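You operate a simulated robot arm through the tools that you are given. There is no shell and no other tool. Be economical: measure what you need, move in short steps, check, and stop when the job is done.

The job below is to be done with a simulated robot arm. You get a single attempt, and the scene is never put back.

Task
Shut down the leak tester: blue valve open, pressure zero, switch off, lid on.

It is judged by the outcome, as a careful person would: the job done as asked, and still so three seconds after it is handed in. It fails if anything else is knocked over, pushed out of place, dropped, spilled or broken. Lids that push on must go on centred and level and be pressed home; caps that screw on are set level and turned clockwise until they are tight.

Robot
A 7-joint arm with a two-finger parallel gripper, fixed in place. Base frame: the origin is at the foot of the arm, x ahead of it, y to its left, z up; the work surface is at about z = 0.86. Lengths are in m, angles in degrees, forces in N, time in s.
With the tool pointing down near the work surface it reaches from about 0.24 to 0.68 m from the base axis. Its first joint turns from -66.0 to 66.0 degrees. Payload 2.4 kg.
The tool frame sits at the grasp point between the pads (the TCP): z along the fingers, y along the line on which they close. The tips reach 0.03 m beyond it. Largest opening 0.094 m; finger width 0.028, thickness 0.01; the body of the gripper, 0.05 by 0.096 m, starts 0.055 m behind the TCP.
Orientation is that of the tool frame in the base frame, as a unit quaternion [x, y, z, w]. With the fingers straight down and closing along the base's y, the tool's x points along the base's -x, its y along +y and its z along -z.

Tools
- The arm moves only by the tool send_rows. Its argument "targets" is a list of rows, each a list of 7 numbers: the shift along the base's x, y, z in units of 30 mm (1.0 is 30 mm), then the turn, a rotation vector about the base's x, y, z in units of 8 degrees (1.0 is 8 degrees), then the closure, from 0 (fully open) to 1 (shut). In form: [[dx, dy, dz, wx, wy, wz, grip], ...]. A call has 1 to 12 rows; each row shifts and turns the commanded pose from where the row before left it. A call with a number of a shift or a turn outside -1 to 1 is refused whole. A row lasts 0.2 s, in which the tool goes at most 0.05 m and 8.6 degrees; a call with a longer step from one row to the next is refused whole, and so is a gripper value outside its range. Where a pose cannot be reached the arm comes as near as it can. A force on the tool above 70 N (or 10 N above the force at the start of the call, whichever is more), or a blocked arm, ends the call early, and 0.2 s more pass. Each finger travels about 0.153 m/s and halts on what it meets, pressing with about 26 N; the grip force reading is that of the motor and also rises with nothing between the fingers. The clock runs only during rows and for 0.2 s after the last one: add rows that do not move to give the fingers time. It gives the time, the measured TCP pose, the force on the tool (base axes), the opening and the grip force at its end, in the units of the frame above (readings bear some noise), with the torque about the TCP (base axes, N m) and any sound that the robot's microphone picked up, and new pictures: "views" is both (left out), scene, wrist or none.
- Cameras (640 x 400 px; columns grow to the right, rows downward): "scene" is fixed at [0.0254, 0.4574, 1.4808]; the picture's right is [-0.90, -0.43, 0.00], its down [-0.15, 0.33, -0.93] and it looks along [0.40, -0.84, -0.36] (base axes); focal length 366 px, centre (320, 200). "wrist" rides on the gripper at [0.076, 0.014, -0.102] in the tool frame; the picture's right is [-0.18, 0.98, 0.00], its down [-0.75, -0.14, -0.64] and it looks along [-0.63, -0.12, 0.77] (tool axes); focal length 243 px, centre (320, 200). There is no depth. A picture from a camera that has moved, and an enlarged one, comes with that camera's place and axes in the base frame and with its lens. The place of the scene camera against the robot may be out by one fixed shift of up to 0.018 m in any direction.
- zoom(camera, box): a new picture of the part [left, top, right, bottom] of that camera's present view, enlarged. No time passes.
- finish_job(): hands the job in; it is judged then, once.

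Work in short steps. Places have to be worked out from the pictures, the camera data and where the tool is seen: move nearer, look again, correct. Check each grasp and each placing, and mend what went wrong. You have 120 turns and 200 pictures in all, those below and enlarged ones among them. Open the gripper and draw the arm clear of the work before you hand the job in, unless the task says otherwise; then end with one line.

The tools are called after "Emit:" as name(argument=value, ...) on one line, values as JSON. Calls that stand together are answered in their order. send_rows: Moves the arm, as the interface text tells. Its arguments: {"type":"object","properties":{"targets":{"type":"array","items":{"type":"array","items":{"type":"number"}}},"views":{"type":"string","enum":["both","scene","wrist","none"]}},"required":["targets"]} The other tools are called the same way: zoom (camera, box) takes an enlarged picture of a part of a camera's view; finish_job () hands the job in.

At the start:

```text
time: 0.0
position: [0.3008, -0.2773, 1.2617]
ee_rot: [-0.001, 1.0, 0.0, -0.001]
ft_force: [-0.2, 0.3, -0.1]
moment: [-0.02, -0.02, 0.0]
grip_width: 0.0939
grip_force: 0.0
```

scene: 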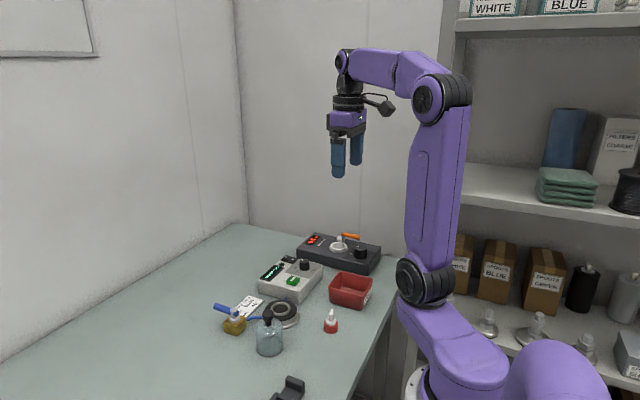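
wrist: 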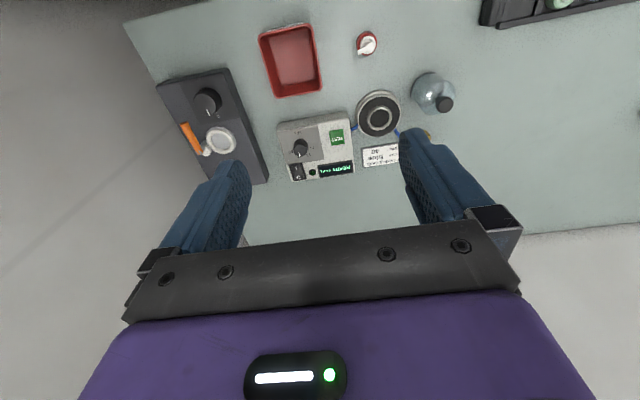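

I start by enlarging the work area in both views to identify the parts.

Emit:
zoom(camera="scene", box=[200, 220, 400, 345])

Emit:
zoom(camera="wrist", box=[140, 10, 300, 110])

Emit:
zoom(camera="wrist", box=[260, 80, 480, 218])

```text
3.20 times, centred on (300, 282) of scene
camera zoom: at [0.0254, 0.4574, 1.4808], right [-0.9, -0.43, 0.0], down [-0.15, 0.33, -0.93], along [0.4, -0.84, -0.36], focal length 1170 px, centre (384, -64)
```

zoom: 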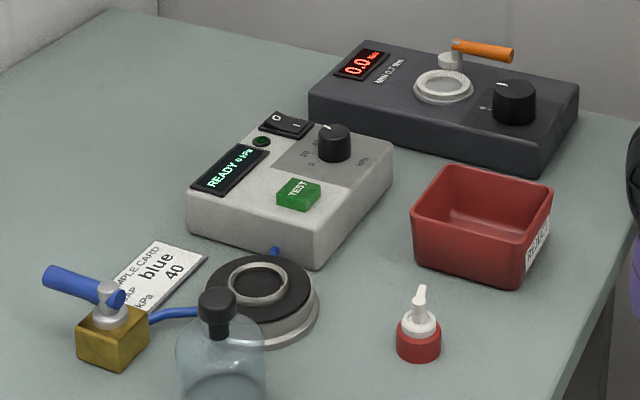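

```text
4.00 times, centred on (220, 60) of wrist
camera zoom: at [0.2237, -0.2629, 1.3644], right [0.18, 0.98, 0.0], down [0.75, -0.14, 0.64], along [0.63, -0.12, -0.77], focal length 970 px, centre (720, 760)
```

zoom: 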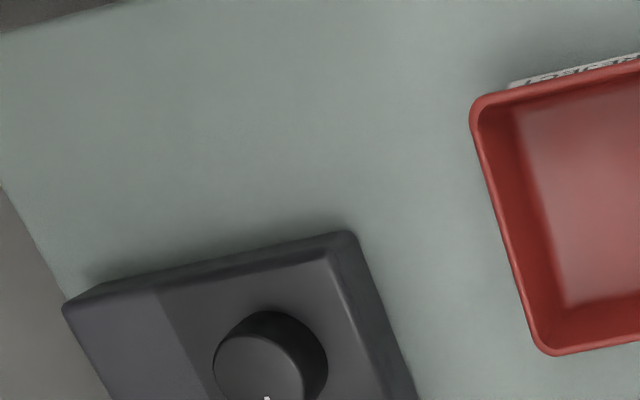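

```text
2.90 times, centred on (370, 149) of wrist
camera zoom: at [0.2237, -0.2629, 1.3644], right [0.18, 0.98, 0.0], down [0.75, -0.14, 0.64], along [0.63, -0.12, -0.77], focal length 703 px, centre (175, 348)
```

zoom: 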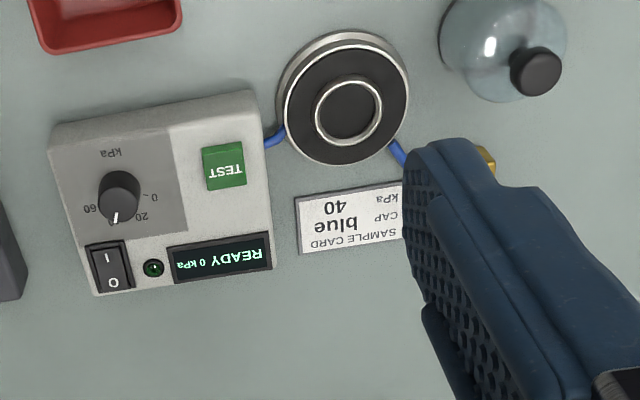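

The leak tester is the grey box, with a knob, a rocker switch and a display. The blue-handled brass valve and the round chamber are connected to it by tubing. I can't see the lid yet, so I move the arm left, staying high, to look over the rest of the table.

Emit:
send_rows(targets=[[0, 1, 0, 0, 0, 0, 0], [0, 1, 0, 0, 0, 0, 0], [0, 1, 0, 0, 0, 0, 0], [0, 1, 0, 0, 0, 0, 0], [0, 1, 0, 0, 0, 0, 0], [0, 1, 0, 0, 0, 0, 0], [0, 1, 0, 0, 0, 0, 0], [-0.5, 1, 0, 0, 0, 0, 0], [-0.5, 1, 0, 0, 0, 0, 0], [-0.5, 1, 0, 0, 0, 0, 0]])

```text
time: 2.2
position: [0.2553, 0.0249, 1.2606]
ee_rot: [0.0, 1.0, -0.001, 0.0]
ft_force: [0.0, -0.6, 0.0]
moment: [-0.01, 0.02, -0.01]
grip_width: 0.094
grip_force: 0.0
camera wrist: at [0.1789, 0.0381, 1.3636], right [0.18, 0.98, 0.0], down [0.75, -0.14, 0.64], along [0.63, -0.12, -0.77], focal length 243 px, centre (320, 200)
```

scene: 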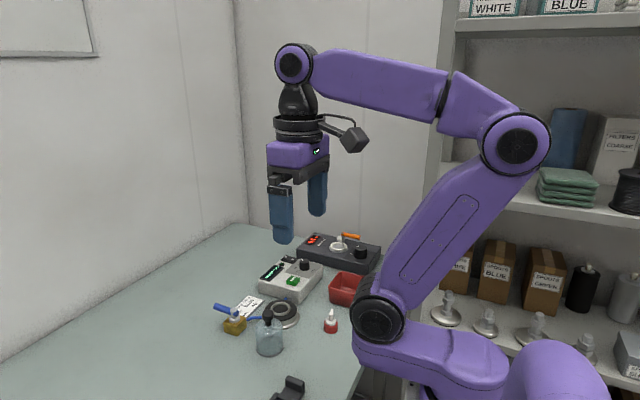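
wrist: 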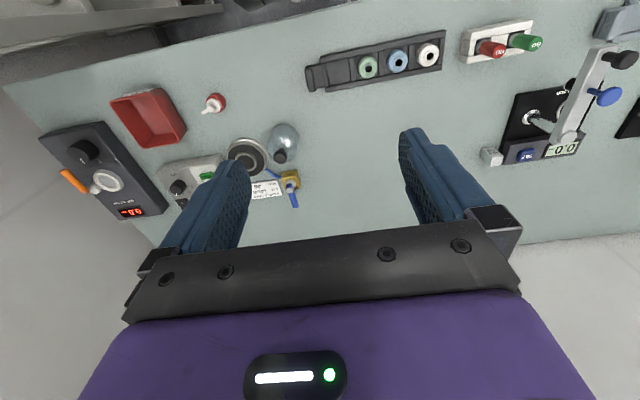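

Emit:
zoom(camera="wrist", box=[300, 10, 460, 110])

Emit:
zoom(camera="wrist", box=[450, 0, 640, 180])

Emit:
zoom(camera="wrist", box=[200, 110, 330, 220])

```text
4.00 times, centred on (380, 60) of wrist
camera zoom: at [0.1789, 0.0381, 1.3636], right [0.18, 0.98, 0.0], down [0.75, -0.14, 0.64], along [0.63, -0.12, -0.77], focal length 970 px, centre (80, 760)
```

zoom: 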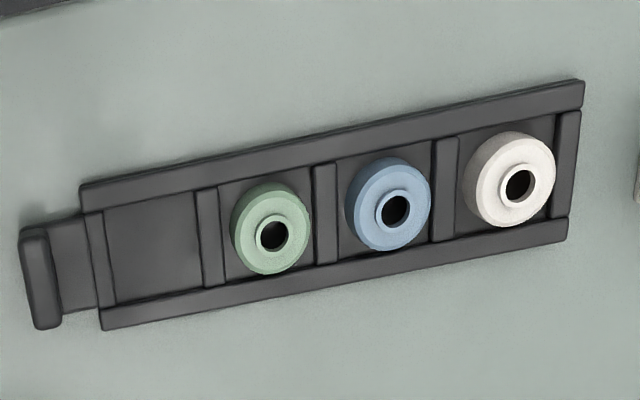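

```text
2.22 times, centred on (545, 90) of wrist
camera zoom: at [0.1789, 0.0381, 1.3636], right [0.18, 0.98, 0.0], down [0.75, -0.14, 0.64], along [0.63, -0.12, -0.77], focal length 539 px, centre (-180, 444)
```

zoom: 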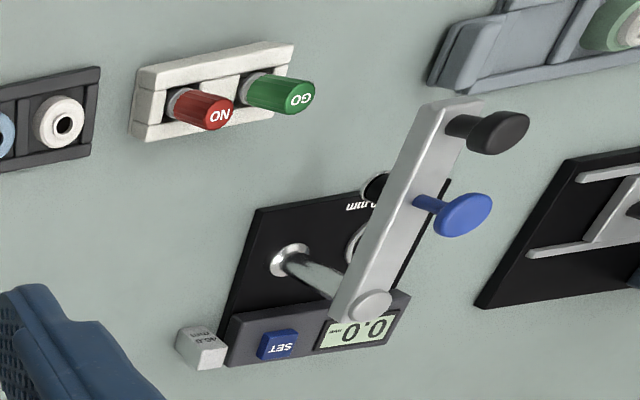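

```text
3.64 times, centred on (265, 165) of wrist
camera zoom: at [0.1789, 0.0381, 1.3636], right [0.18, 0.98, 0.0], down [0.75, -0.14, 0.64], along [0.63, -0.12, -0.77], focal length 882 px, centre (520, 327)
```

zoom: 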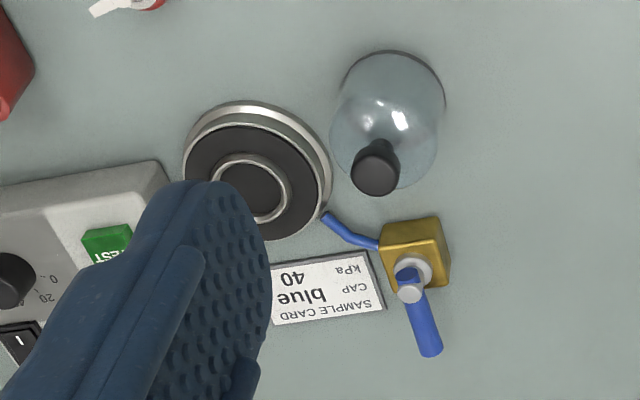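

The blue sample card sits by the chamber. I think the clear thing with a black knob is the bell-jar lid, not a bottle. I go lower over the chamber, valve and dome to inspect them.

Emit:
send_rows(targets=[[0.8, -0.83, -0.78, 0, 0, 0, 0], [0.8, -0.83, -0.78, 0, 0, 0, 0], [0.8, -0.83, -0.78, 0, 0, 0, 0], [0.8, -0.83, -0.78, 0, 0, 0, 0], [0.8, -0.83, -0.78, 0, 0, 0, 0], [0.8, -0.83, -0.78, 0, 0, 0, 0]])

```text
time: 3.6
position: [0.4005, -0.1267, 1.12]
ee_rot: [0.0, 1.0, 0.001, 0.001]
ft_force: [-0.5, -0.6, 0.2]
moment: [-0.02, 0.01, -0.03]
grip_width: 0.094
grip_force: 0.0
camera wrist: at [0.3237, -0.1122, 1.2224], right [0.18, 0.98, 0.0], down [0.75, -0.14, 0.64], along [0.63, -0.12, -0.77], focal length 243 px, centre (320, 200)
```

scene: 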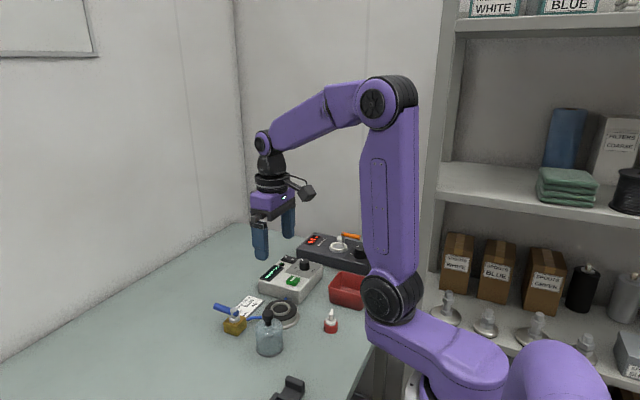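
wrist: 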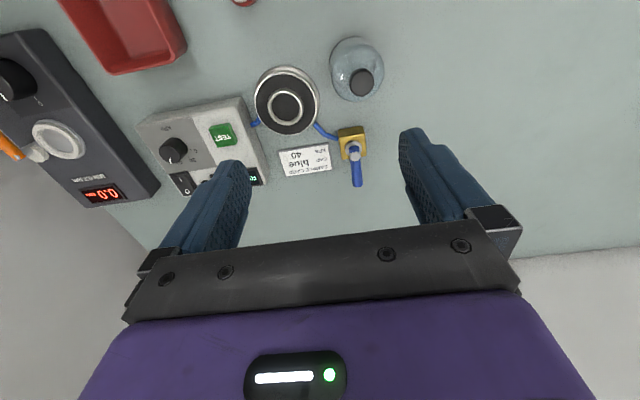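

Emit:
zoom(camera="wrist", box=[240, 20, 400, 120])

Emit:
zoom(camera="wrist", box=[280, 100, 400, 200])

Emit:
zoom(camera="wrist", box=[130, 90, 280, 200])

Emit:
zoom(camera="scene", box=[200, 285, 320, 365])

```text
4.00 times, centred on (320, 70) of wrist
camera zoom: at [0.3237, -0.1122, 1.2224], right [0.18, 0.98, 0.0], down [0.75, -0.14, 0.64], along [0.63, -0.12, -0.77], focal length 970 px, centre (320, 720)
```

zoom: 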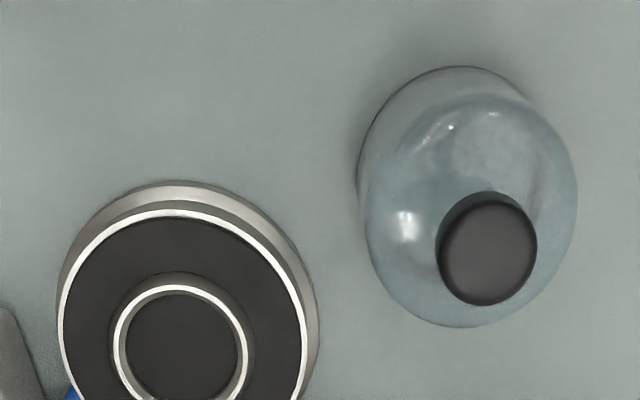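

```text
4.00 times, centred on (340, 150) of wrist
camera zoom: at [0.3237, -0.1122, 1.2224], right [0.18, 0.98, 0.0], down [0.75, -0.14, 0.64], along [0.63, -0.12, -0.77], focal length 970 px, centre (240, 400)
```

zoom: 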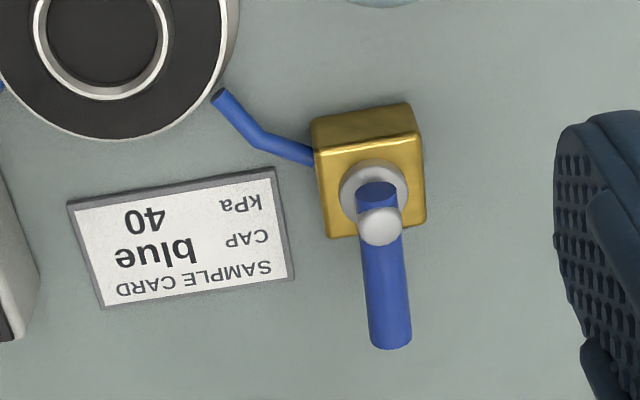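

```text
3.64 times, centred on (205, 145) of wrist
camera zoom: at [0.3237, -0.1122, 1.2224], right [0.18, 0.98, 0.0], down [0.75, -0.14, 0.64], along [0.63, -0.12, -0.77], focal length 882 px, centre (738, 400)
```

zoom: 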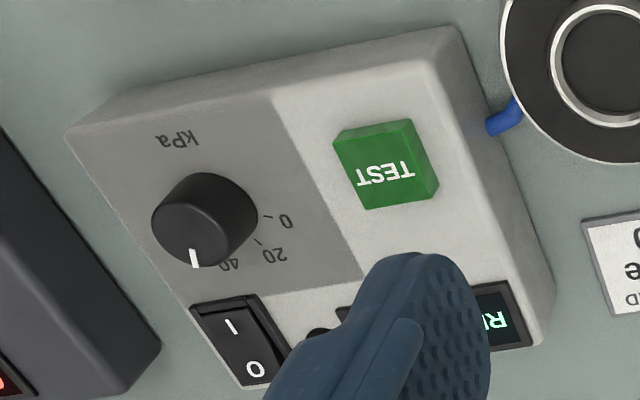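

```text
5.00 times, centred on (260, 325) of scene
camera zoom: at [0.0254, 0.4574, 1.4808], right [-0.9, -0.43, 0.0], down [-0.15, 0.33, -0.93], along [0.4, -0.84, -0.36], focal length 1828 px, centre (620, -425)
```

zoom: 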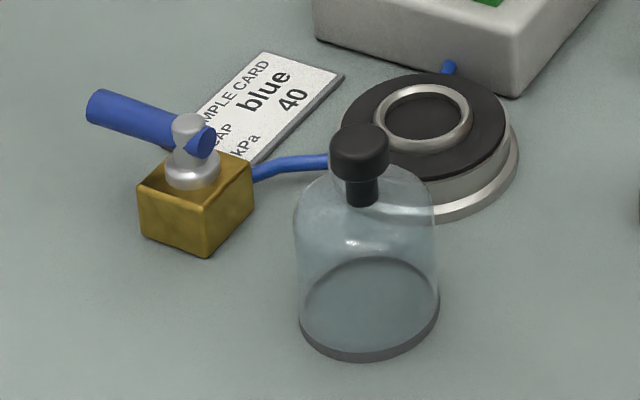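

Confirmed: the clear jar with the black knob is the lid. The valve lever is perpendicular to its hose, so it's closed; the knob reads about 40, and the "O" end of the rocker is on the far side. I estimate the valve stem at (0.497, -0.097), with the lever pointing +x to about x=0.56. I go closer to measure heights.

Emit:
send_rows(targets=[[1, 0.25, -0.8, 0, 0, 0, 0.2], [1, 0.25, -0.8, 0, 0, 0, 0.4], [1, 0.25, -0.8, 0, 0, 0, 0.6], [1, 0.25, -0.8, 0, 0, 0, 0.68], [0, 0, 0, 0, 0, 0, 0.68]])

```text
time: 4.8
position: [0.5193, -0.0939, 1.0248]
ee_rot: [0.0, 1.0, 0.0, 0.001]
ft_force: [0.5, -1.0, 0.0]
moment: [0.01, 0.0, 0.03]
grip_width: 0.03
grip_force: 0.1
camera wrist: at [0.4429, -0.0816, 1.1276], right [0.18, 0.98, 0.0], down [0.75, -0.14, 0.64], along [0.63, -0.12, -0.77], focal length 243 px, centre (320, 200)
```

scene: 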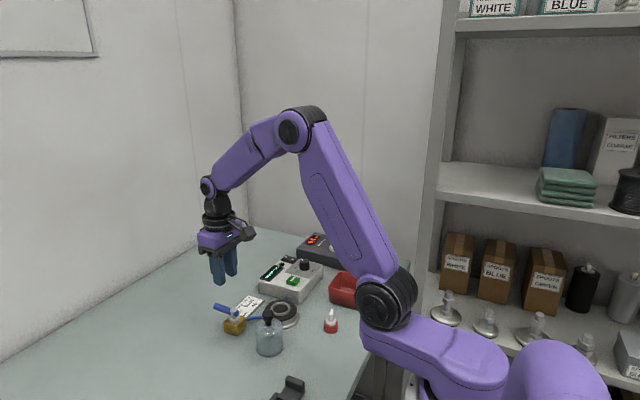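
wrist: 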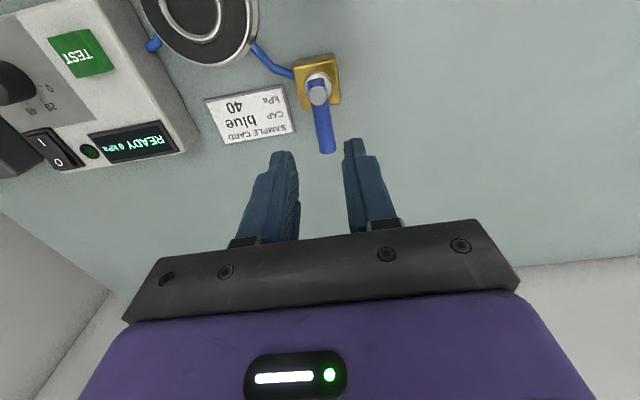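

Emit:
zoom(camera="wrist", box=[260, 40, 400, 170])

Emit:
zoom(camera="scene", box=[190, 240, 310, 340])

```text
3.08 times, centred on (330, 105) of wrist
camera zoom: at [0.4429, -0.0816, 1.1276], right [0.18, 0.98, 0.0], down [0.75, -0.14, 0.64], along [0.63, -0.12, -0.77], focal length 746 px, centre (289, 492)
```

zoom: 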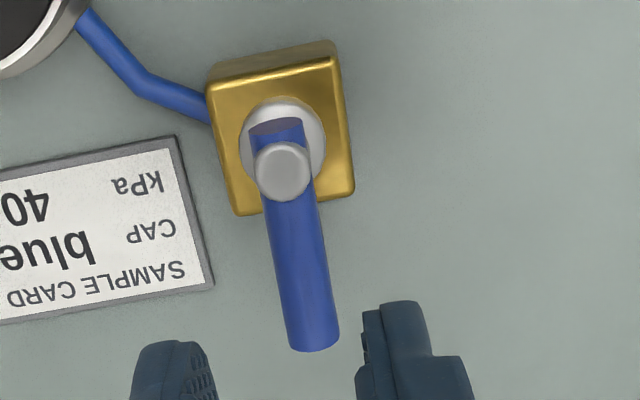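

```text
4.00 times, centred on (250, 290) of scene
camera zoom: at [0.0255, 0.4574, 1.4808], right [-0.9, -0.43, 0.0], down [-0.15, 0.33, -0.93], along [0.4, -0.84, -0.36], focal length 1462 px, centre (600, -160)
```

zoom: 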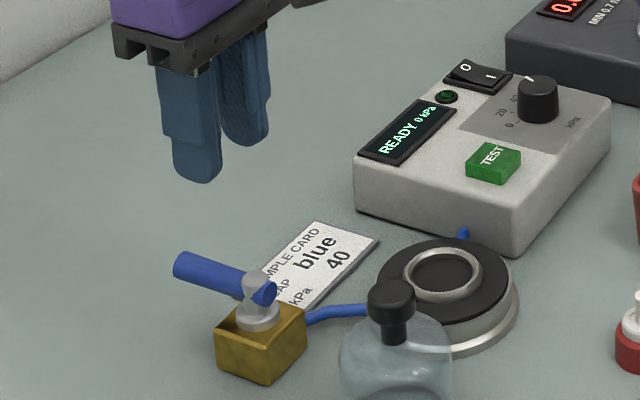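

Two views give the stem at (0.504, -0.096), the lever top at z≈0.91 and its tip at x≈0.56. I descend with the fingers straddling the lever near its end.

Emit:
send_rows(targets=[[0.95, -0.07, -0.5, 0, 0, 0, 0.68], [0, 0, -1, 0, 0, 0, 0.68], [0, 0, -1, 0, 0, 0, 0.68], [0, 0, -0.9, 0, 0, 0, 0.68], [0, 0, -0.5, 0, 0, 0, 0.68]])

```text
time: 6.0
position: [0.5481, -0.0992, 0.9083]
ee_rot: [0.0, 1.0, 0.0, 0.0]
ft_force: [0.9, 0.7, -0.2]
moment: [0.05, -0.01, 0.0]
grip_width: 0.0303
grip_force: 0.1
camera wrist: at [0.4713, -0.0846, 1.0107], right [0.18, 0.98, 0.0], down [0.75, -0.14, 0.64], along [0.63, -0.12, -0.77], focal length 243 px, centre (320, 200)
```

scene: 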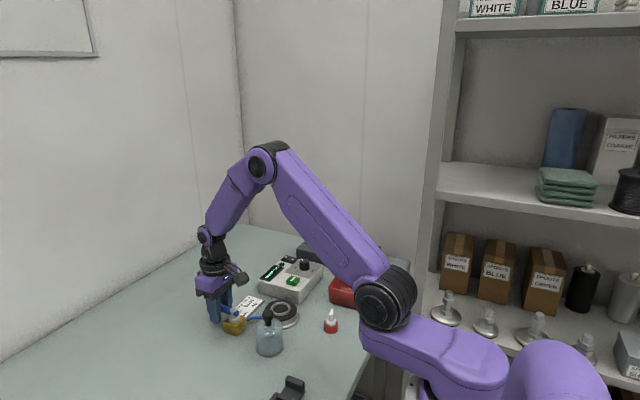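
wrist: 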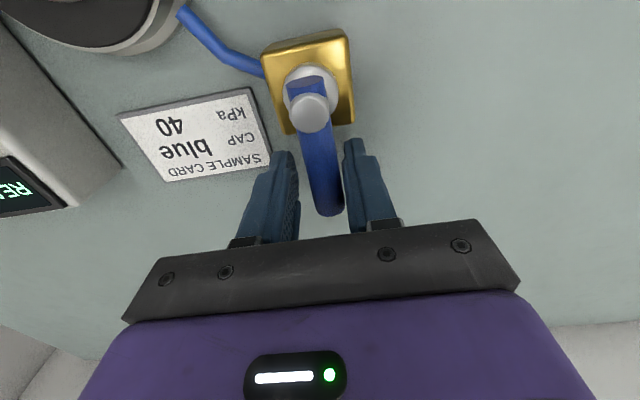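

The lever is between the fingers. I try a small turn about the stem, counter-clockwise with the lever swinging toward +y, and watch for force.

Emit:
send_rows(targets=[[-0.014, 0.27, 0, 0, 0, 1, 0.68], [-0.043, 0.2, 0, 0, 0, 1, 0.68], [-0.07, 0.193, 0, 0, 0, 1, 0.68]])

```text
time: 6.8
position: [0.5433, -0.0774, 0.9086]
ee_rot: [-0.209, 0.978, 0.0, 0.0]
ft_force: [0.8, -1.7, -0.1]
moment: [0.04, 0.02, -0.04]
grip_width: 0.0305
grip_force: 0.5
camera wrist: at [0.4681, -0.0967, 1.0109], right [-0.23, 0.97, 0.0], down [0.75, 0.18, 0.64], along [0.62, 0.15, -0.77], focal length 243 px, centre (320, 200)
```

scene: 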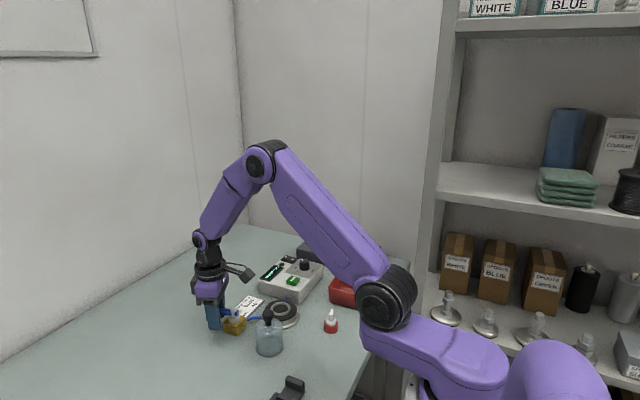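
wrist: 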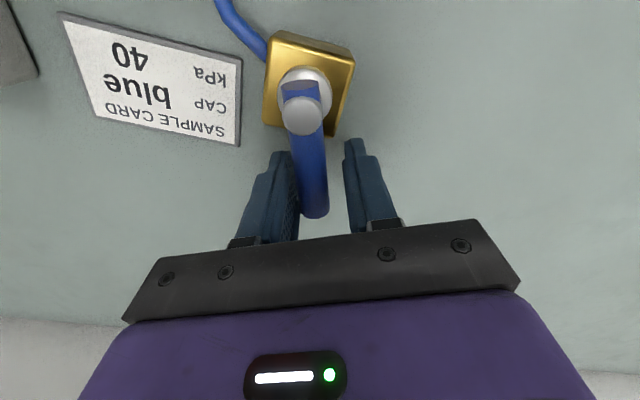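

The lever follows the finger with only a light force (~2 N), so it turns this way. I continue the arc.

Emit:
send_rows(targets=[[-0.097, 0.18, 0, 0, 0, 1, 0.68], [-0.12, 0.167, 0, 0, 0, 1, 0.68], [-0.143, 0.147, 0, 0, 0, 1, 0.68], [-0.16, 0.127, 0, 0, 0, 1, 0.68]], views="wrist")

```text
time: 7.8
position: [0.5281, -0.0599, 0.9089]
ee_rot: [-0.471, 0.882, 0.0, -0.001]
ft_force: [-0.2, 0.0, 0.2]
moment: [-0.02, 0.01, 0.02]
grip_width: 0.0306
grip_force: 0.3
camera wrist: at [0.4737, -0.1157, 1.0109], right [-0.71, 0.7, 0.0], down [0.54, 0.55, 0.64], along [0.45, 0.46, -0.77], focal length 243 px, centre (320, 200)
```

wrist: 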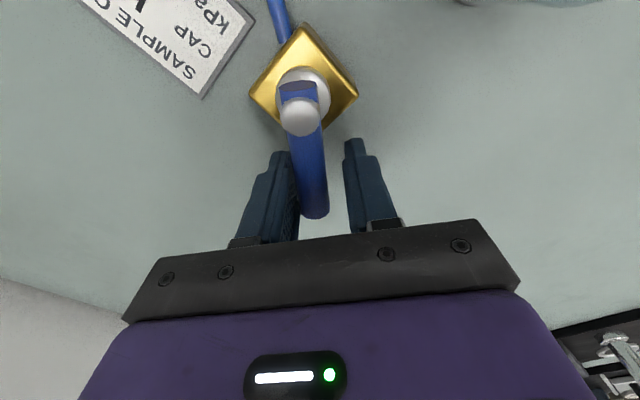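

The lever is moving smoothly and is now about 50° round. I go on to about 96° of tool angle, so the lever reaches 90° despite the lag.

Emit:
send_rows(targets=[[-0.177, 0.1, 0, 0, 0, 1, 0.68], [-0.19, 0.077, 0, 0, 0, 1, 0.68], [-0.2, 0.05, 0, 0, 0, 1, 0.68], [-0.203, 0.023, 0, 0, 0, 1, 0.68], [-0.203, -0.007, 0, 0, 0, 1, 0.68], [0, 0, 0, 0, 0, 0, 0.68]], views="both")

```text
time: 9.2
position: [0.4986, -0.0522, 0.909]
ee_rot: [0.743, -0.669, 0.0, -0.001]
ft_force: [5.5, -0.3, -0.5]
moment: [0.0, 0.02, -0.11]
grip_width: 0.0331
grip_force: 3.1
camera wrist: at [0.4932, -0.1303, 1.0112], right [-1.0, 0.08, 0.0], down [0.06, 0.76, 0.64], along [0.05, 0.64, -0.77], focal length 243 px, centre (320, 200)
```

scene: 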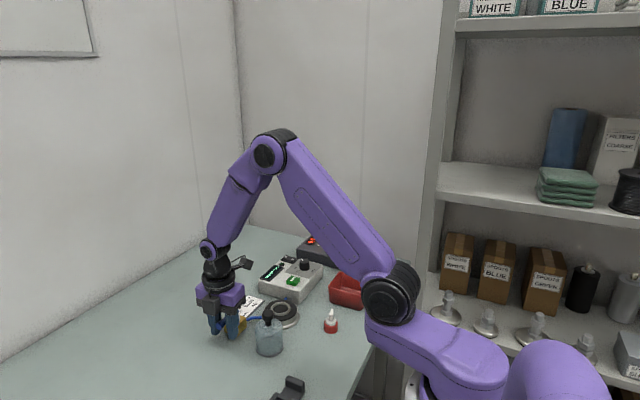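
wrist: 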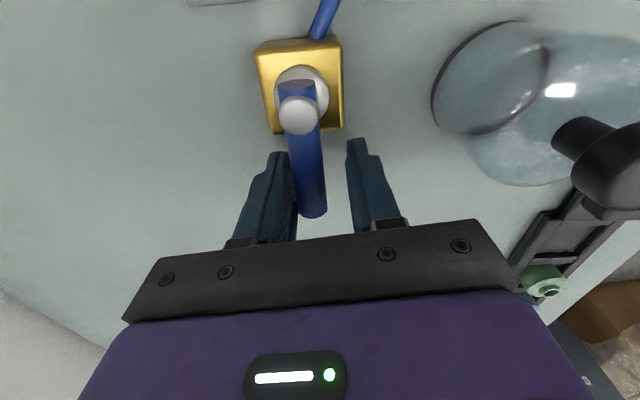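

The force has risen to 5.5 N and the lever lies in line with the body and hose, so it's at the open stop. I ease back off the contact, then lift straight up.

Emit:
send_rows(targets=[[0.15, 0, 0, 0, 0, 0, 0.68], [0, 0, 0.5, 0, 0, 0, 0.65], [0, 0, 1, 0, 0, 0, 0.6], [0, 0, 1, 0, 0, 0, 0.6], [0, 0, 1, 0, 0, 0, 0.6], [0, 0, 1, 0, 0, 0, 0.6]])

```text
time: 10.6
position: [0.5013, -0.0526, 1.0445]
ee_rot: [0.744, -0.669, 0.0, 0.0]
ft_force: [-0.1, 0.6, 0.8]
moment: [0.04, -0.04, -0.01]
grip_width: 0.0375
grip_force: 0.1
camera wrist: at [0.4961, -0.13, 1.1468], right [-1.0, 0.08, 0.0], down [0.06, 0.76, 0.64], along [0.05, 0.64, -0.77], focal length 243 px, centre (320, 200)
```

scene: 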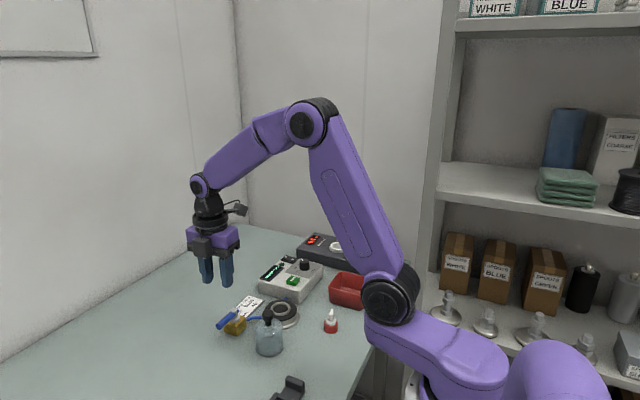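
wrist: 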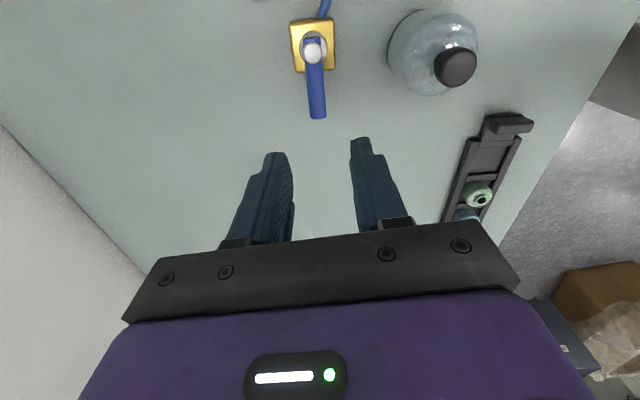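

The valve lever is now in line with its hose. The dome knob triangulates to (0.400, -0.083), top z≈0.9475. Next I move above the pressure knob, near (0.447, -0.342), and unwind the wrist.

Emit:
send_rows(targets=[[-0.15, -0.8, 0, 0, 0, -1, 0.5], [-0.15, -0.8, 0, 0, 0, -1, 0.4], [-0.15, -0.8, 0, 0, 0, -1, 0.4], [-0.15, -0.8, 0, 0, 0, -1, 0.4], [-0.15, -0.8, 0, 0, 0, -1, 0.4], [-0.15, -0.8, 0, 0, 0, -1, 0.4], [-0.15, -0.8, 0, 0, 0, -1, 0.4], [-0.15, -0.8, 0, 0, 0, -1, 0.4], [-0.15, -0.8, 0, 0, 0, -1, 0.4], [-0.15, -0.8, 0, 0, 0, -1, 0.4], [-0.15, -0.8, 0, 0, 0, -1, 0.4], [-0.15, -0.8, 0, 0, 0, -1, 0.4]], views="wrist")

```text
time: 13.2
position: [0.4484, -0.3408, 1.0434]
ee_rot: [0.002, 1.0, 0.001, 0.001]
ft_force: [0.4, -0.5, -0.7]
moment: [-0.01, 0.01, 0.02]
grip_width: 0.0563
grip_force: 0.0
camera wrist: at [0.3726, -0.3272, 1.1455], right [0.19, 0.98, 0.0], down [0.75, -0.14, 0.64], along [0.63, -0.12, -0.77], focal length 243 px, centre (320, 200)
```

wrist: 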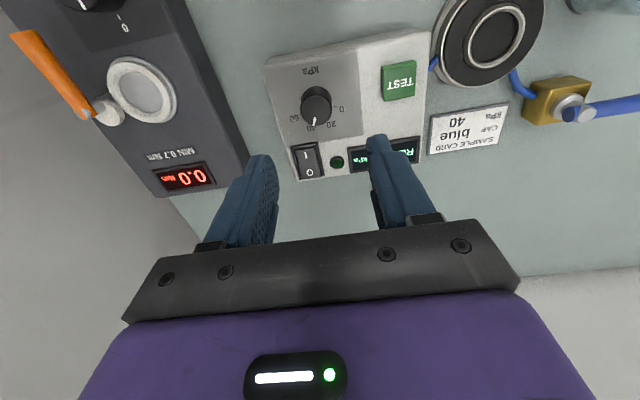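

Emit:
zoom(camera="wrist", box=[260, 50, 380, 190])

Emit:
zoom(camera="wrist", box=[420, 0, 640, 137])

```text
2.86 times, centred on (320, 120) of wrist
camera zoom: at [0.3726, -0.3272, 1.1455], right [0.19, 0.98, 0.0], down [0.75, -0.14, 0.64], along [0.63, -0.12, -0.77], focal length 693 px, centre (320, 429)
```

zoom: 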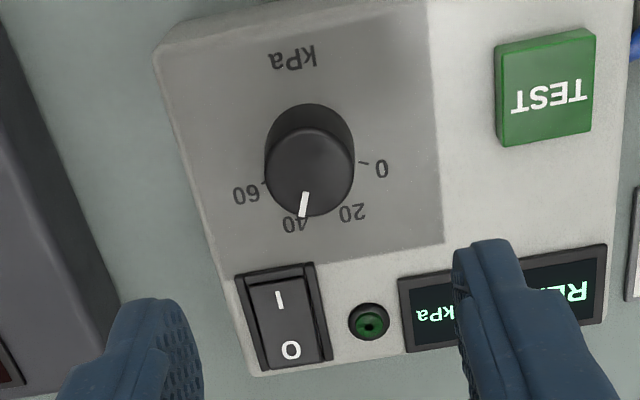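

```text
2.91 times, centred on (530, 68) of wrist
camera zoom: at [0.3726, -0.3272, 1.1455], right [0.19, 0.98, 0.0], down [0.75, -0.14, 0.64], along [0.63, -0.12, -0.77], focal length 706 px, centre (-291, 582)
```

zoom: 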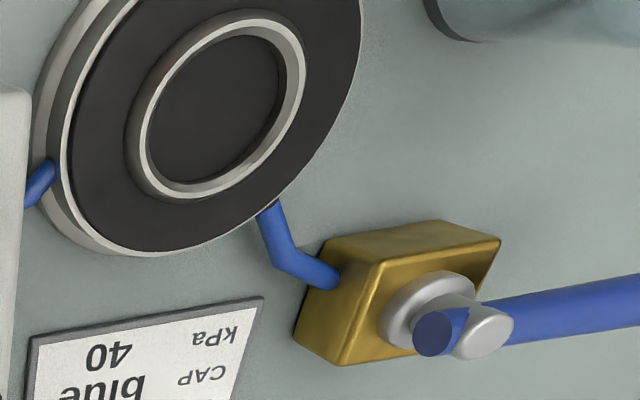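

The knob points exactly at 40. The marks put 0 about 80° counter-clockwise from there, and the knob is centred at about (0.448, -0.3455) with its top at z≈0.926. I rotate the tool -24° for wrist range and come down around the knob.

Emit:
send_rows(targets=[[0, -0.15, -0.5, 0, 0, -1, 0.45], [0, 0, -0.8, 0, 0, -1, 0.45], [0, 0, -0.8, 0, 0, -1, 0.45], [0, 0, -0.8, 0, 0, 0, 0.45], [0, 0, -0.4, 0, 0, 0, 0.45]])

```text
time: 14.4
position: [0.449, -0.3456, 0.9435]
ee_rot: [0.21, 0.978, 0.0, 0.001]
ft_force: [0.2, 0.0, -0.3]
moment: [0.01, 0.02, 0.01]
grip_width: 0.0519
grip_force: 0.1
camera wrist: at [0.3855, -0.3015, 1.0464], right [0.57, 0.82, 0.0], down [0.63, -0.44, 0.64], along [0.53, -0.37, -0.77], focal length 243 px, centre (320, 200)
```

scene: 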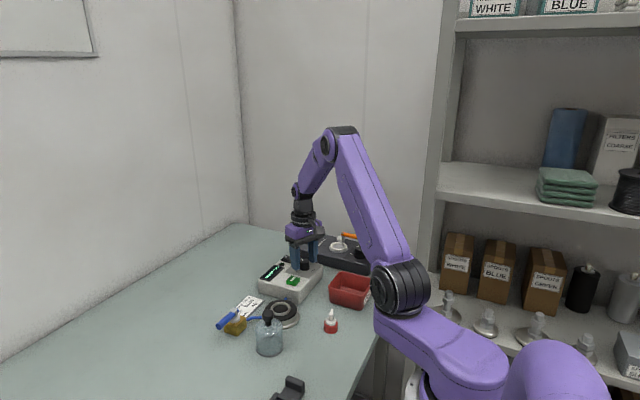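
wrist: 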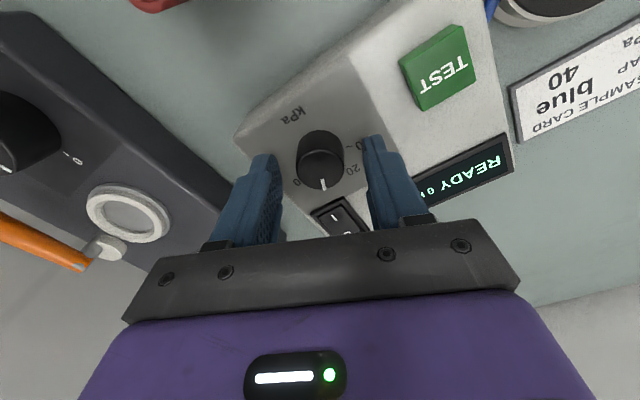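

The knob sits centred between the fingertips. I lower 6 mm more and close gently.

Emit:
send_rows(targets=[[0, 0, -0.2, 0, 0, 0, 0.45], [0, 0, 0, 0, 0, 0, 0.62], [0, 0, 0, 0, 0, 0, 0.75], [0, 0, 0, 0, 0, 0, 0.75]])

```text
time: 15.4
position: [0.45, -0.3454, 0.9386]
ee_rot: [0.208, 0.978, 0.0, 0.001]
ft_force: [0.2, 1.7, -0.1]
moment: [-0.35, -0.05, -0.03]
grip_width: 0.0294
grip_force: 44.7
camera wrist: at [0.3855, -0.3014, 1.0409], right [0.57, 0.82, 0.0], down [0.63, -0.44, 0.64], along [0.53, -0.36, -0.77], focal length 243 px, centre (320, 200)
```

scene: 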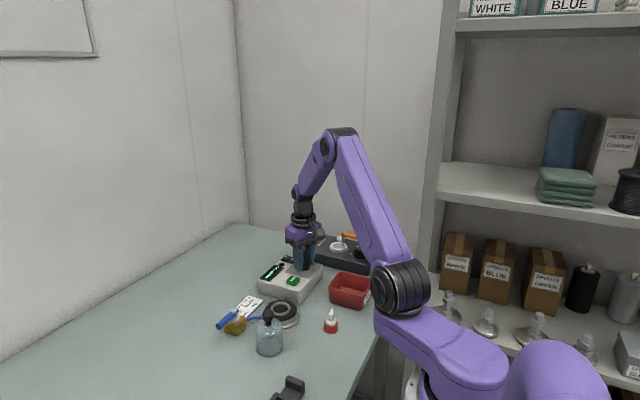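
wrist: 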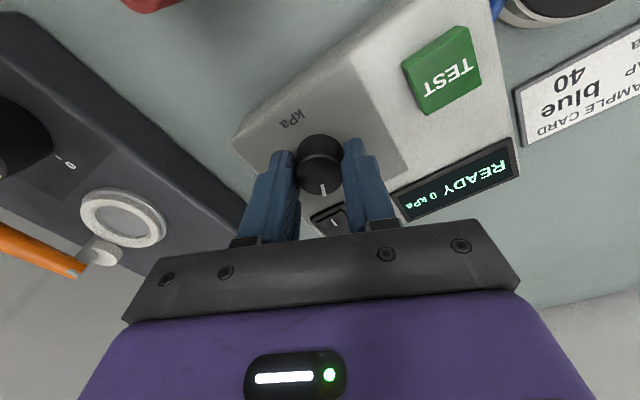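

The knob is gripped at 29 mm wide with little side force. I turn it counter-clockwise 72° and watch the torque.

Emit:
send_rows(targets=[[0, 0, 0, 0, 0, 1, 0.75], [0, 0, 0, 0, 0, 1, 0.75], [0, 0, 0, 0, 0, 1, 0.75], [0, 0, 0, 0, 0, 1, 0.75], [0, 0, 0, 0, 0, 1, 0.75], [0, 0, 0, 0, 0, 1, 0.75], [0, 0, 0, 0, 0, 1, 0.75], [0, 0, 0, 0, 0, 1, 0.75], [0, 0, 0, 0, 0, 1, 0.75]], views="wrist")

```text
time: 17.4
position: [0.4485, -0.3439, 0.9372]
ee_rot: [-0.408, 0.913, 0.001, 0.0]
ft_force: [-5.2, 9.8, -0.1]
moment: [-0.82, 0.37, -0.03]
grip_width: 0.0297
grip_force: 45.1
camera wrist: at [0.388, -0.3922, 1.0409], right [-0.61, 0.79, 0.0], down [0.61, 0.47, 0.64], along [0.51, 0.39, -0.77], focal length 243 px, centre (320, 200)
```

wrist: 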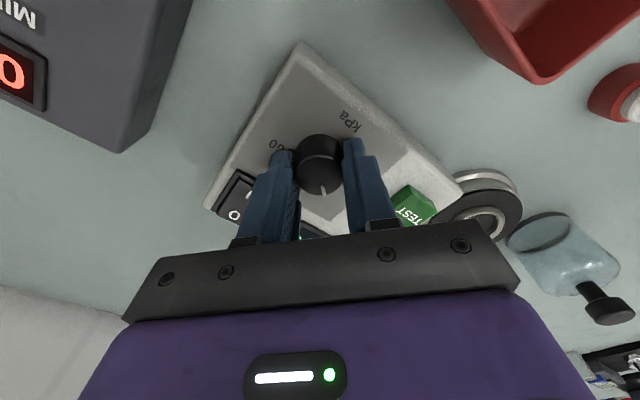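

The knob followed through 72°, with about 10 N of side load from a slight off-centre grip. I relieve that by 1 mm and turn the last 8°.

Emit:
send_rows(targets=[[-0.02, 0.04, 0, 0, 0, 0.5, 0.75], [0, 0, 0, 0, 0, 0.5, 0.75], [0, 0, 0, 0, 0, 0, 0.75]], views="wrist")

Emit:
zoom(camera="wrist", box=[200, 40, 440, 240])

```text
time: 18.2
position: [0.4489, -0.3443, 0.9379]
ee_rot: [-0.469, 0.883, -0.001, 0.0]
ft_force: [1.2, 0.1, -9.7]
moment: [0.55, 0.13, 0.03]
grip_width: 0.0294
grip_force: 44.8
camera wrist: at [0.3946, -0.3999, 1.0408], right [-0.71, 0.7, 0.0], down [0.54, 0.55, 0.64], along [0.45, 0.46, -0.77], focal length 243 px, centre (320, 200)
```

wrist: 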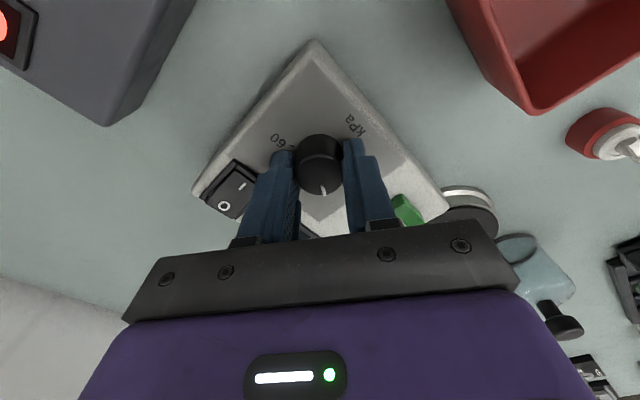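

```text
2.00 times, centred on (320, 140) of wrist
camera zoom: at [0.3946, -0.3999, 1.0408], right [-0.71, 0.7, 0.0], down [0.54, 0.55, 0.64], along [0.45, 0.46, -0.77], focal length 485 px, centre (320, 320)
```

zoom: 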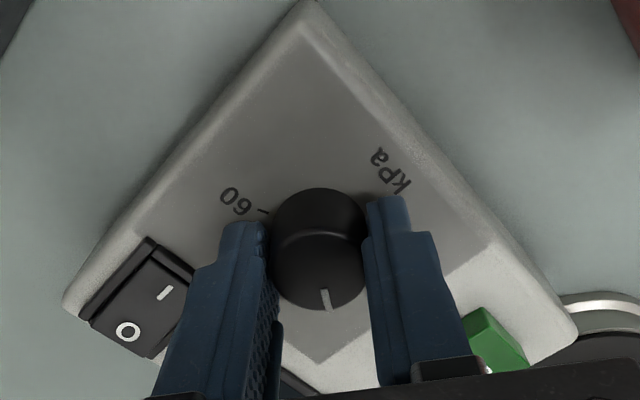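

The turn totals 80°. I release, rise and check the pointer against the 0 mark.

Emit:
send_rows(targets=[[0, 0, 0, 0, 0, 0, 0.6], [0, 0, 0, 0, 0, 0, 0.45], [0, 0, 0.7, 0, 0, 0, 0.45], [0, 0, 1, 0, 0, -1, 0.45], [0, 0, 1, 0, 0, -1, 0.45], [0, 0, 0.5, 0, 0, -1, 0.45], [0, 0, 0, 0, 0, -1, 0.45], [0, 0, 0, 0, 0, -1, 0.45], [0, 0, 0, 0, 0, -1, 0.45], [0, 0, 0, 0, 0, -1, 0.45]], views="wrist")

Emit:
zoom(camera="wrist", box=[260, 50, 380, 190])

Emit:
zoom(camera="scene", box=[200, 220, 400, 345])

```text
time: 20.4
position: [0.4494, -0.3443, 1.0342]
ee_rot: [0.001, 1.0, 0.0, 0.0]
ft_force: [0.1, -0.1, 0.0]
moment: [0.03, 0.01, -0.01]
grip_width: 0.0518
grip_force: 0.1
camera wrist: at [0.3725, -0.3297, 1.1369], right [0.19, 0.98, 0.0], down [0.75, -0.14, 0.64], along [0.63, -0.12, -0.77], focal length 243 px, centre (320, 200)
```

wrist: 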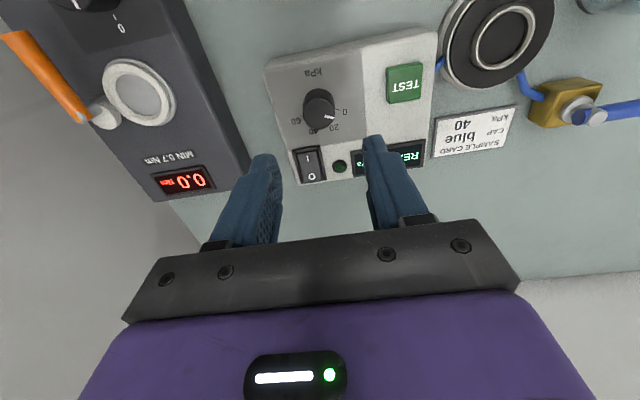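

```text
2.86 times, centred on (320, 120) of wrist
camera zoom: at [0.3725, -0.3297, 1.1369], right [0.19, 0.98, 0.0], down [0.75, -0.14, 0.64], along [0.63, -0.12, -0.77], focal length 693 px, centre (320, 429)
```

zoom: 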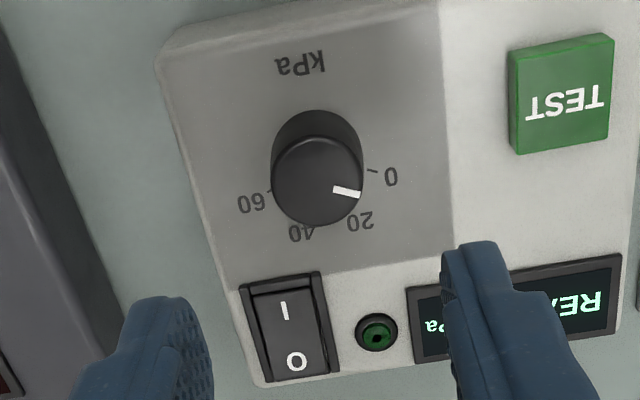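

```text
3.20 times, centred on (300, 282) of scene
camera zoom: at [0.0254, 0.4574, 1.4808], right [-0.9, -0.43, 0.0], down [-0.15, 0.33, -0.93], along [0.4, -0.84, -0.36], focal length 1170 px, centre (384, -64)
```

zoom: 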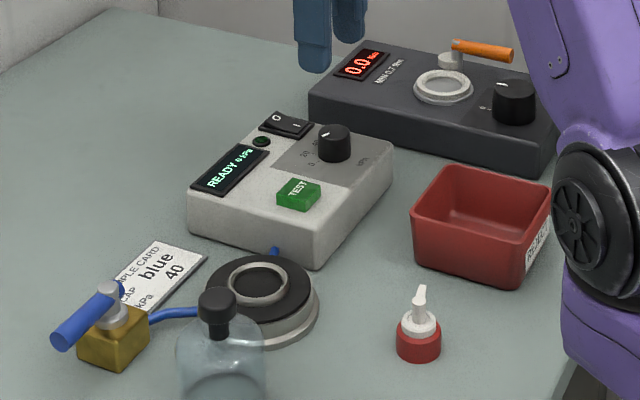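

Emit:
zoom(camera="wrist", box=[296, 80, 352, 136])

```text
7.14 times, centred on (324, 108) of wrist
camera zoom: at [0.3725, -0.3297, 1.1369], right [0.19, 0.98, 0.0], down [0.75, -0.14, 0.64], along [0.63, -0.12, -0.77], focal length 1733 px, centre (291, 857)
```

zoom: 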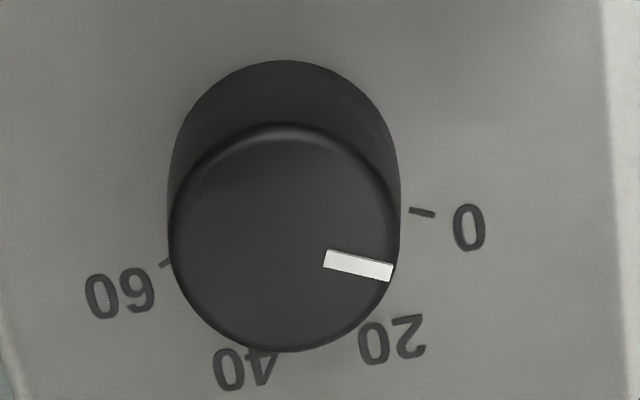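

The pointer lines up exactly with the 0 tick. Next I look at the rocker in detail; its O end triangulates to (0.523, -0.368, 0.912), which is the raised end.

Emit:
zoom(camera="wrist", box=[285, 135, 355, 190])

Emit:
zoom(camera="scene", box=[255, 245, 325, 295])

```text
7.27 times, centred on (320, 162) of wrist
camera zoom: at [0.3725, -0.3297, 1.1369], right [0.19, 0.98, 0.0], down [0.75, -0.14, 0.64], along [0.63, -0.12, -0.77], focal length 1764 px, centre (320, 473)
```

zoom: 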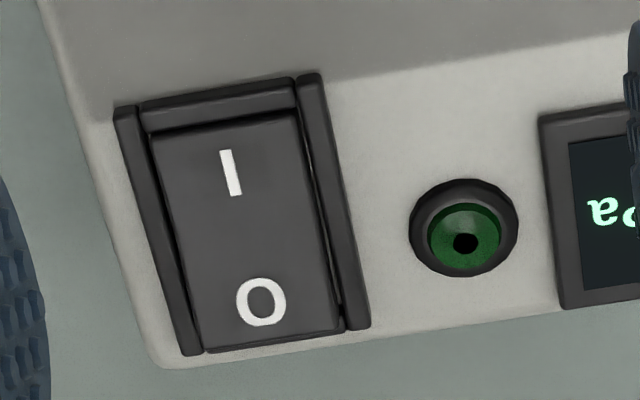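

```text
8.00 times, centred on (290, 270) of scene
camera zoom: at [0.0254, 0.4574, 1.4808], right [-0.9, -0.43, 0.0], down [-0.15, 0.33, -0.93], along [0.4, -0.84, -0.36], focal length 2924 px, centre (560, -360)
```

zoom: 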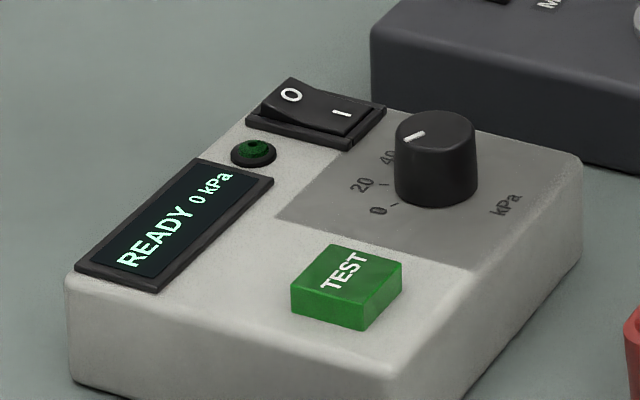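

The O end is clearly raised, so it's currently on. I close the fingers and position above the O end, stopping about 1 cm over it.

Emit:
send_rows(targets=[[0.91, -0.26, 0, 0, 0, 0, 0.7], [0.91, -0.26, 0, 0, 0, 0, 0.9], [0.9, -0.27, 0, 0, 0, 0, 1], [0, 0, -0.9, 0, 0, 0, 1], [0, 0, -0.9, 0, 0, 0, 1], [0, 0, -0.8, 0, 0, 0, 1]])

Emit:
zoom(camera="scene", box=[255, 235, 325, 295])

Emit:
zoom(camera="wrist", box=[240, 60, 400, 190])

```text
time: 21.8
position: [0.5305, -0.3679, 0.9553]
ee_rot: [0.0, 1.0, 0.0, 0.0]
ft_force: [0.1, 1.0, -0.6]
moment: [0.01, 0.03, 0.02]
grip_width: 0.0002
grip_force: 25.9
camera wrist: at [0.4539, -0.3536, 1.0584], right [0.18, 0.98, 0.0], down [0.75, -0.14, 0.64], along [0.63, -0.12, -0.77], focal length 243 px, centre (320, 200)
```

scene: 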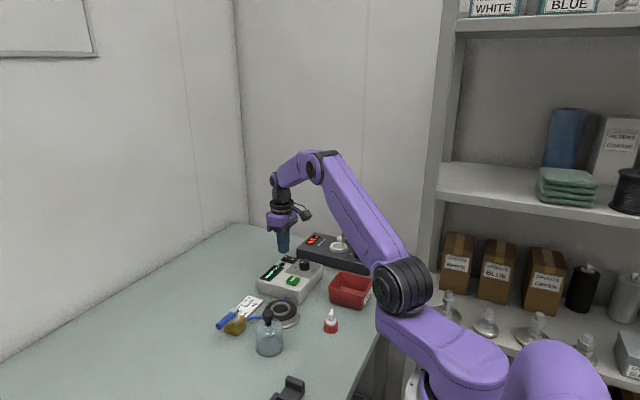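
wrist: 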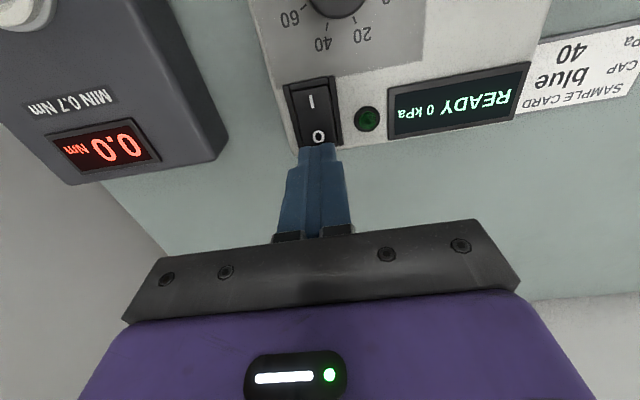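

```text
6.67 times, centred on (290, 265) of scene
camera zoom: at [0.0255, 0.4574, 1.4808], right [-0.9, -0.43, 0.0], down [-0.15, 0.33, -0.93], along [0.4, -0.84, -0.36], focal length 2437 px, centre (520, -233)
```

zoom: 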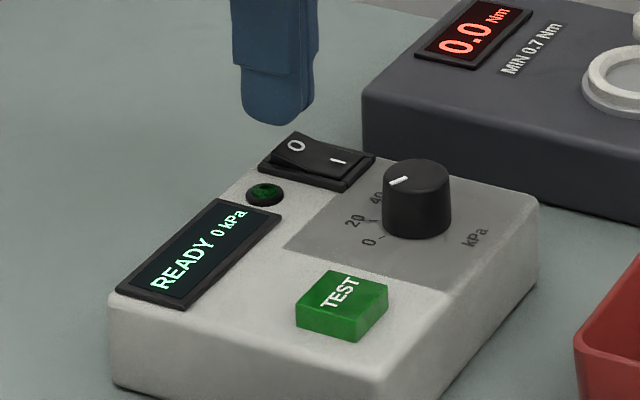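

```text
3.08 times, centred on (320, 125) of wrist
camera zoom: at [0.4539, -0.3536, 1.0584], right [0.18, 0.98, 0.0], down [0.75, -0.14, 0.64], along [0.63, -0.12, -0.77], focal length 746 px, centre (320, 431)
```

zoom: 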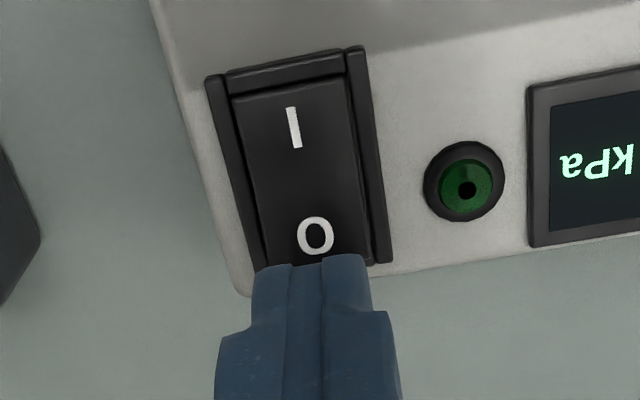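

The fingertip is centred on the rocker in y. I shift 3 mm inward and press down slowly.

Emit:
send_rows(targets=[[-0.1, 0, -0.1, 0, 0, 0, 1], [0, 0, -0.1, 0, 0, 0, 1], [0, 0, -0.1, 0, 0, 0, 1], [0, 0, -0.1, 0, 0, 0, 1], [0, 0, -0.1, 0, 0, 0, 1]])

```text
time: 23.0
position: [0.5292, -0.3666, 0.9423]
ee_rot: [0.001, 1.0, -0.001, 0.002]
ft_force: [1.1, 0.7, 8.5]
moment: [0.02, 0.12, -0.07]
grip_width: 0.0003
grip_force: 25.5
camera wrist: at [0.4514, -0.3532, 1.0446], right [0.18, 0.98, 0.0], down [0.75, -0.14, 0.64], along [0.63, -0.12, -0.77], focal length 243 px, centre (320, 200)
```

scene: 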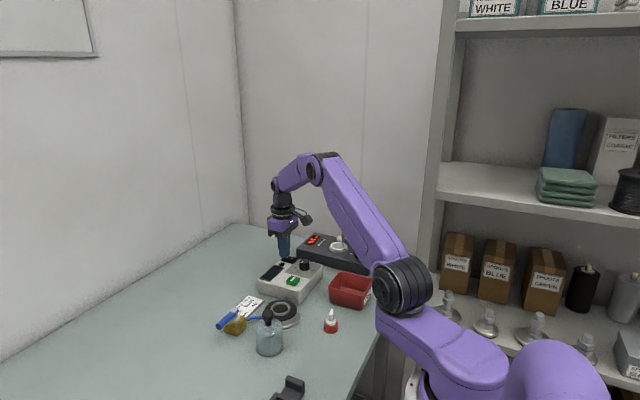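
wrist: 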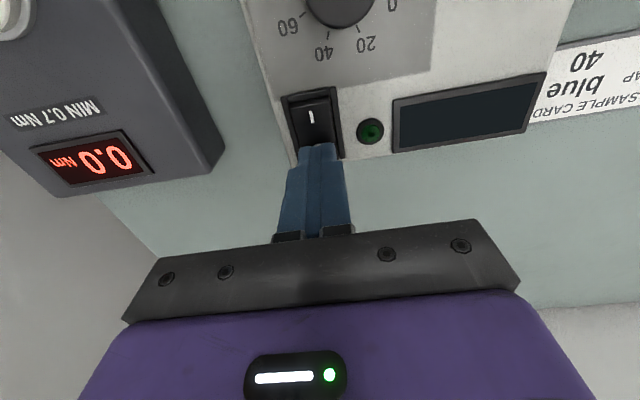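

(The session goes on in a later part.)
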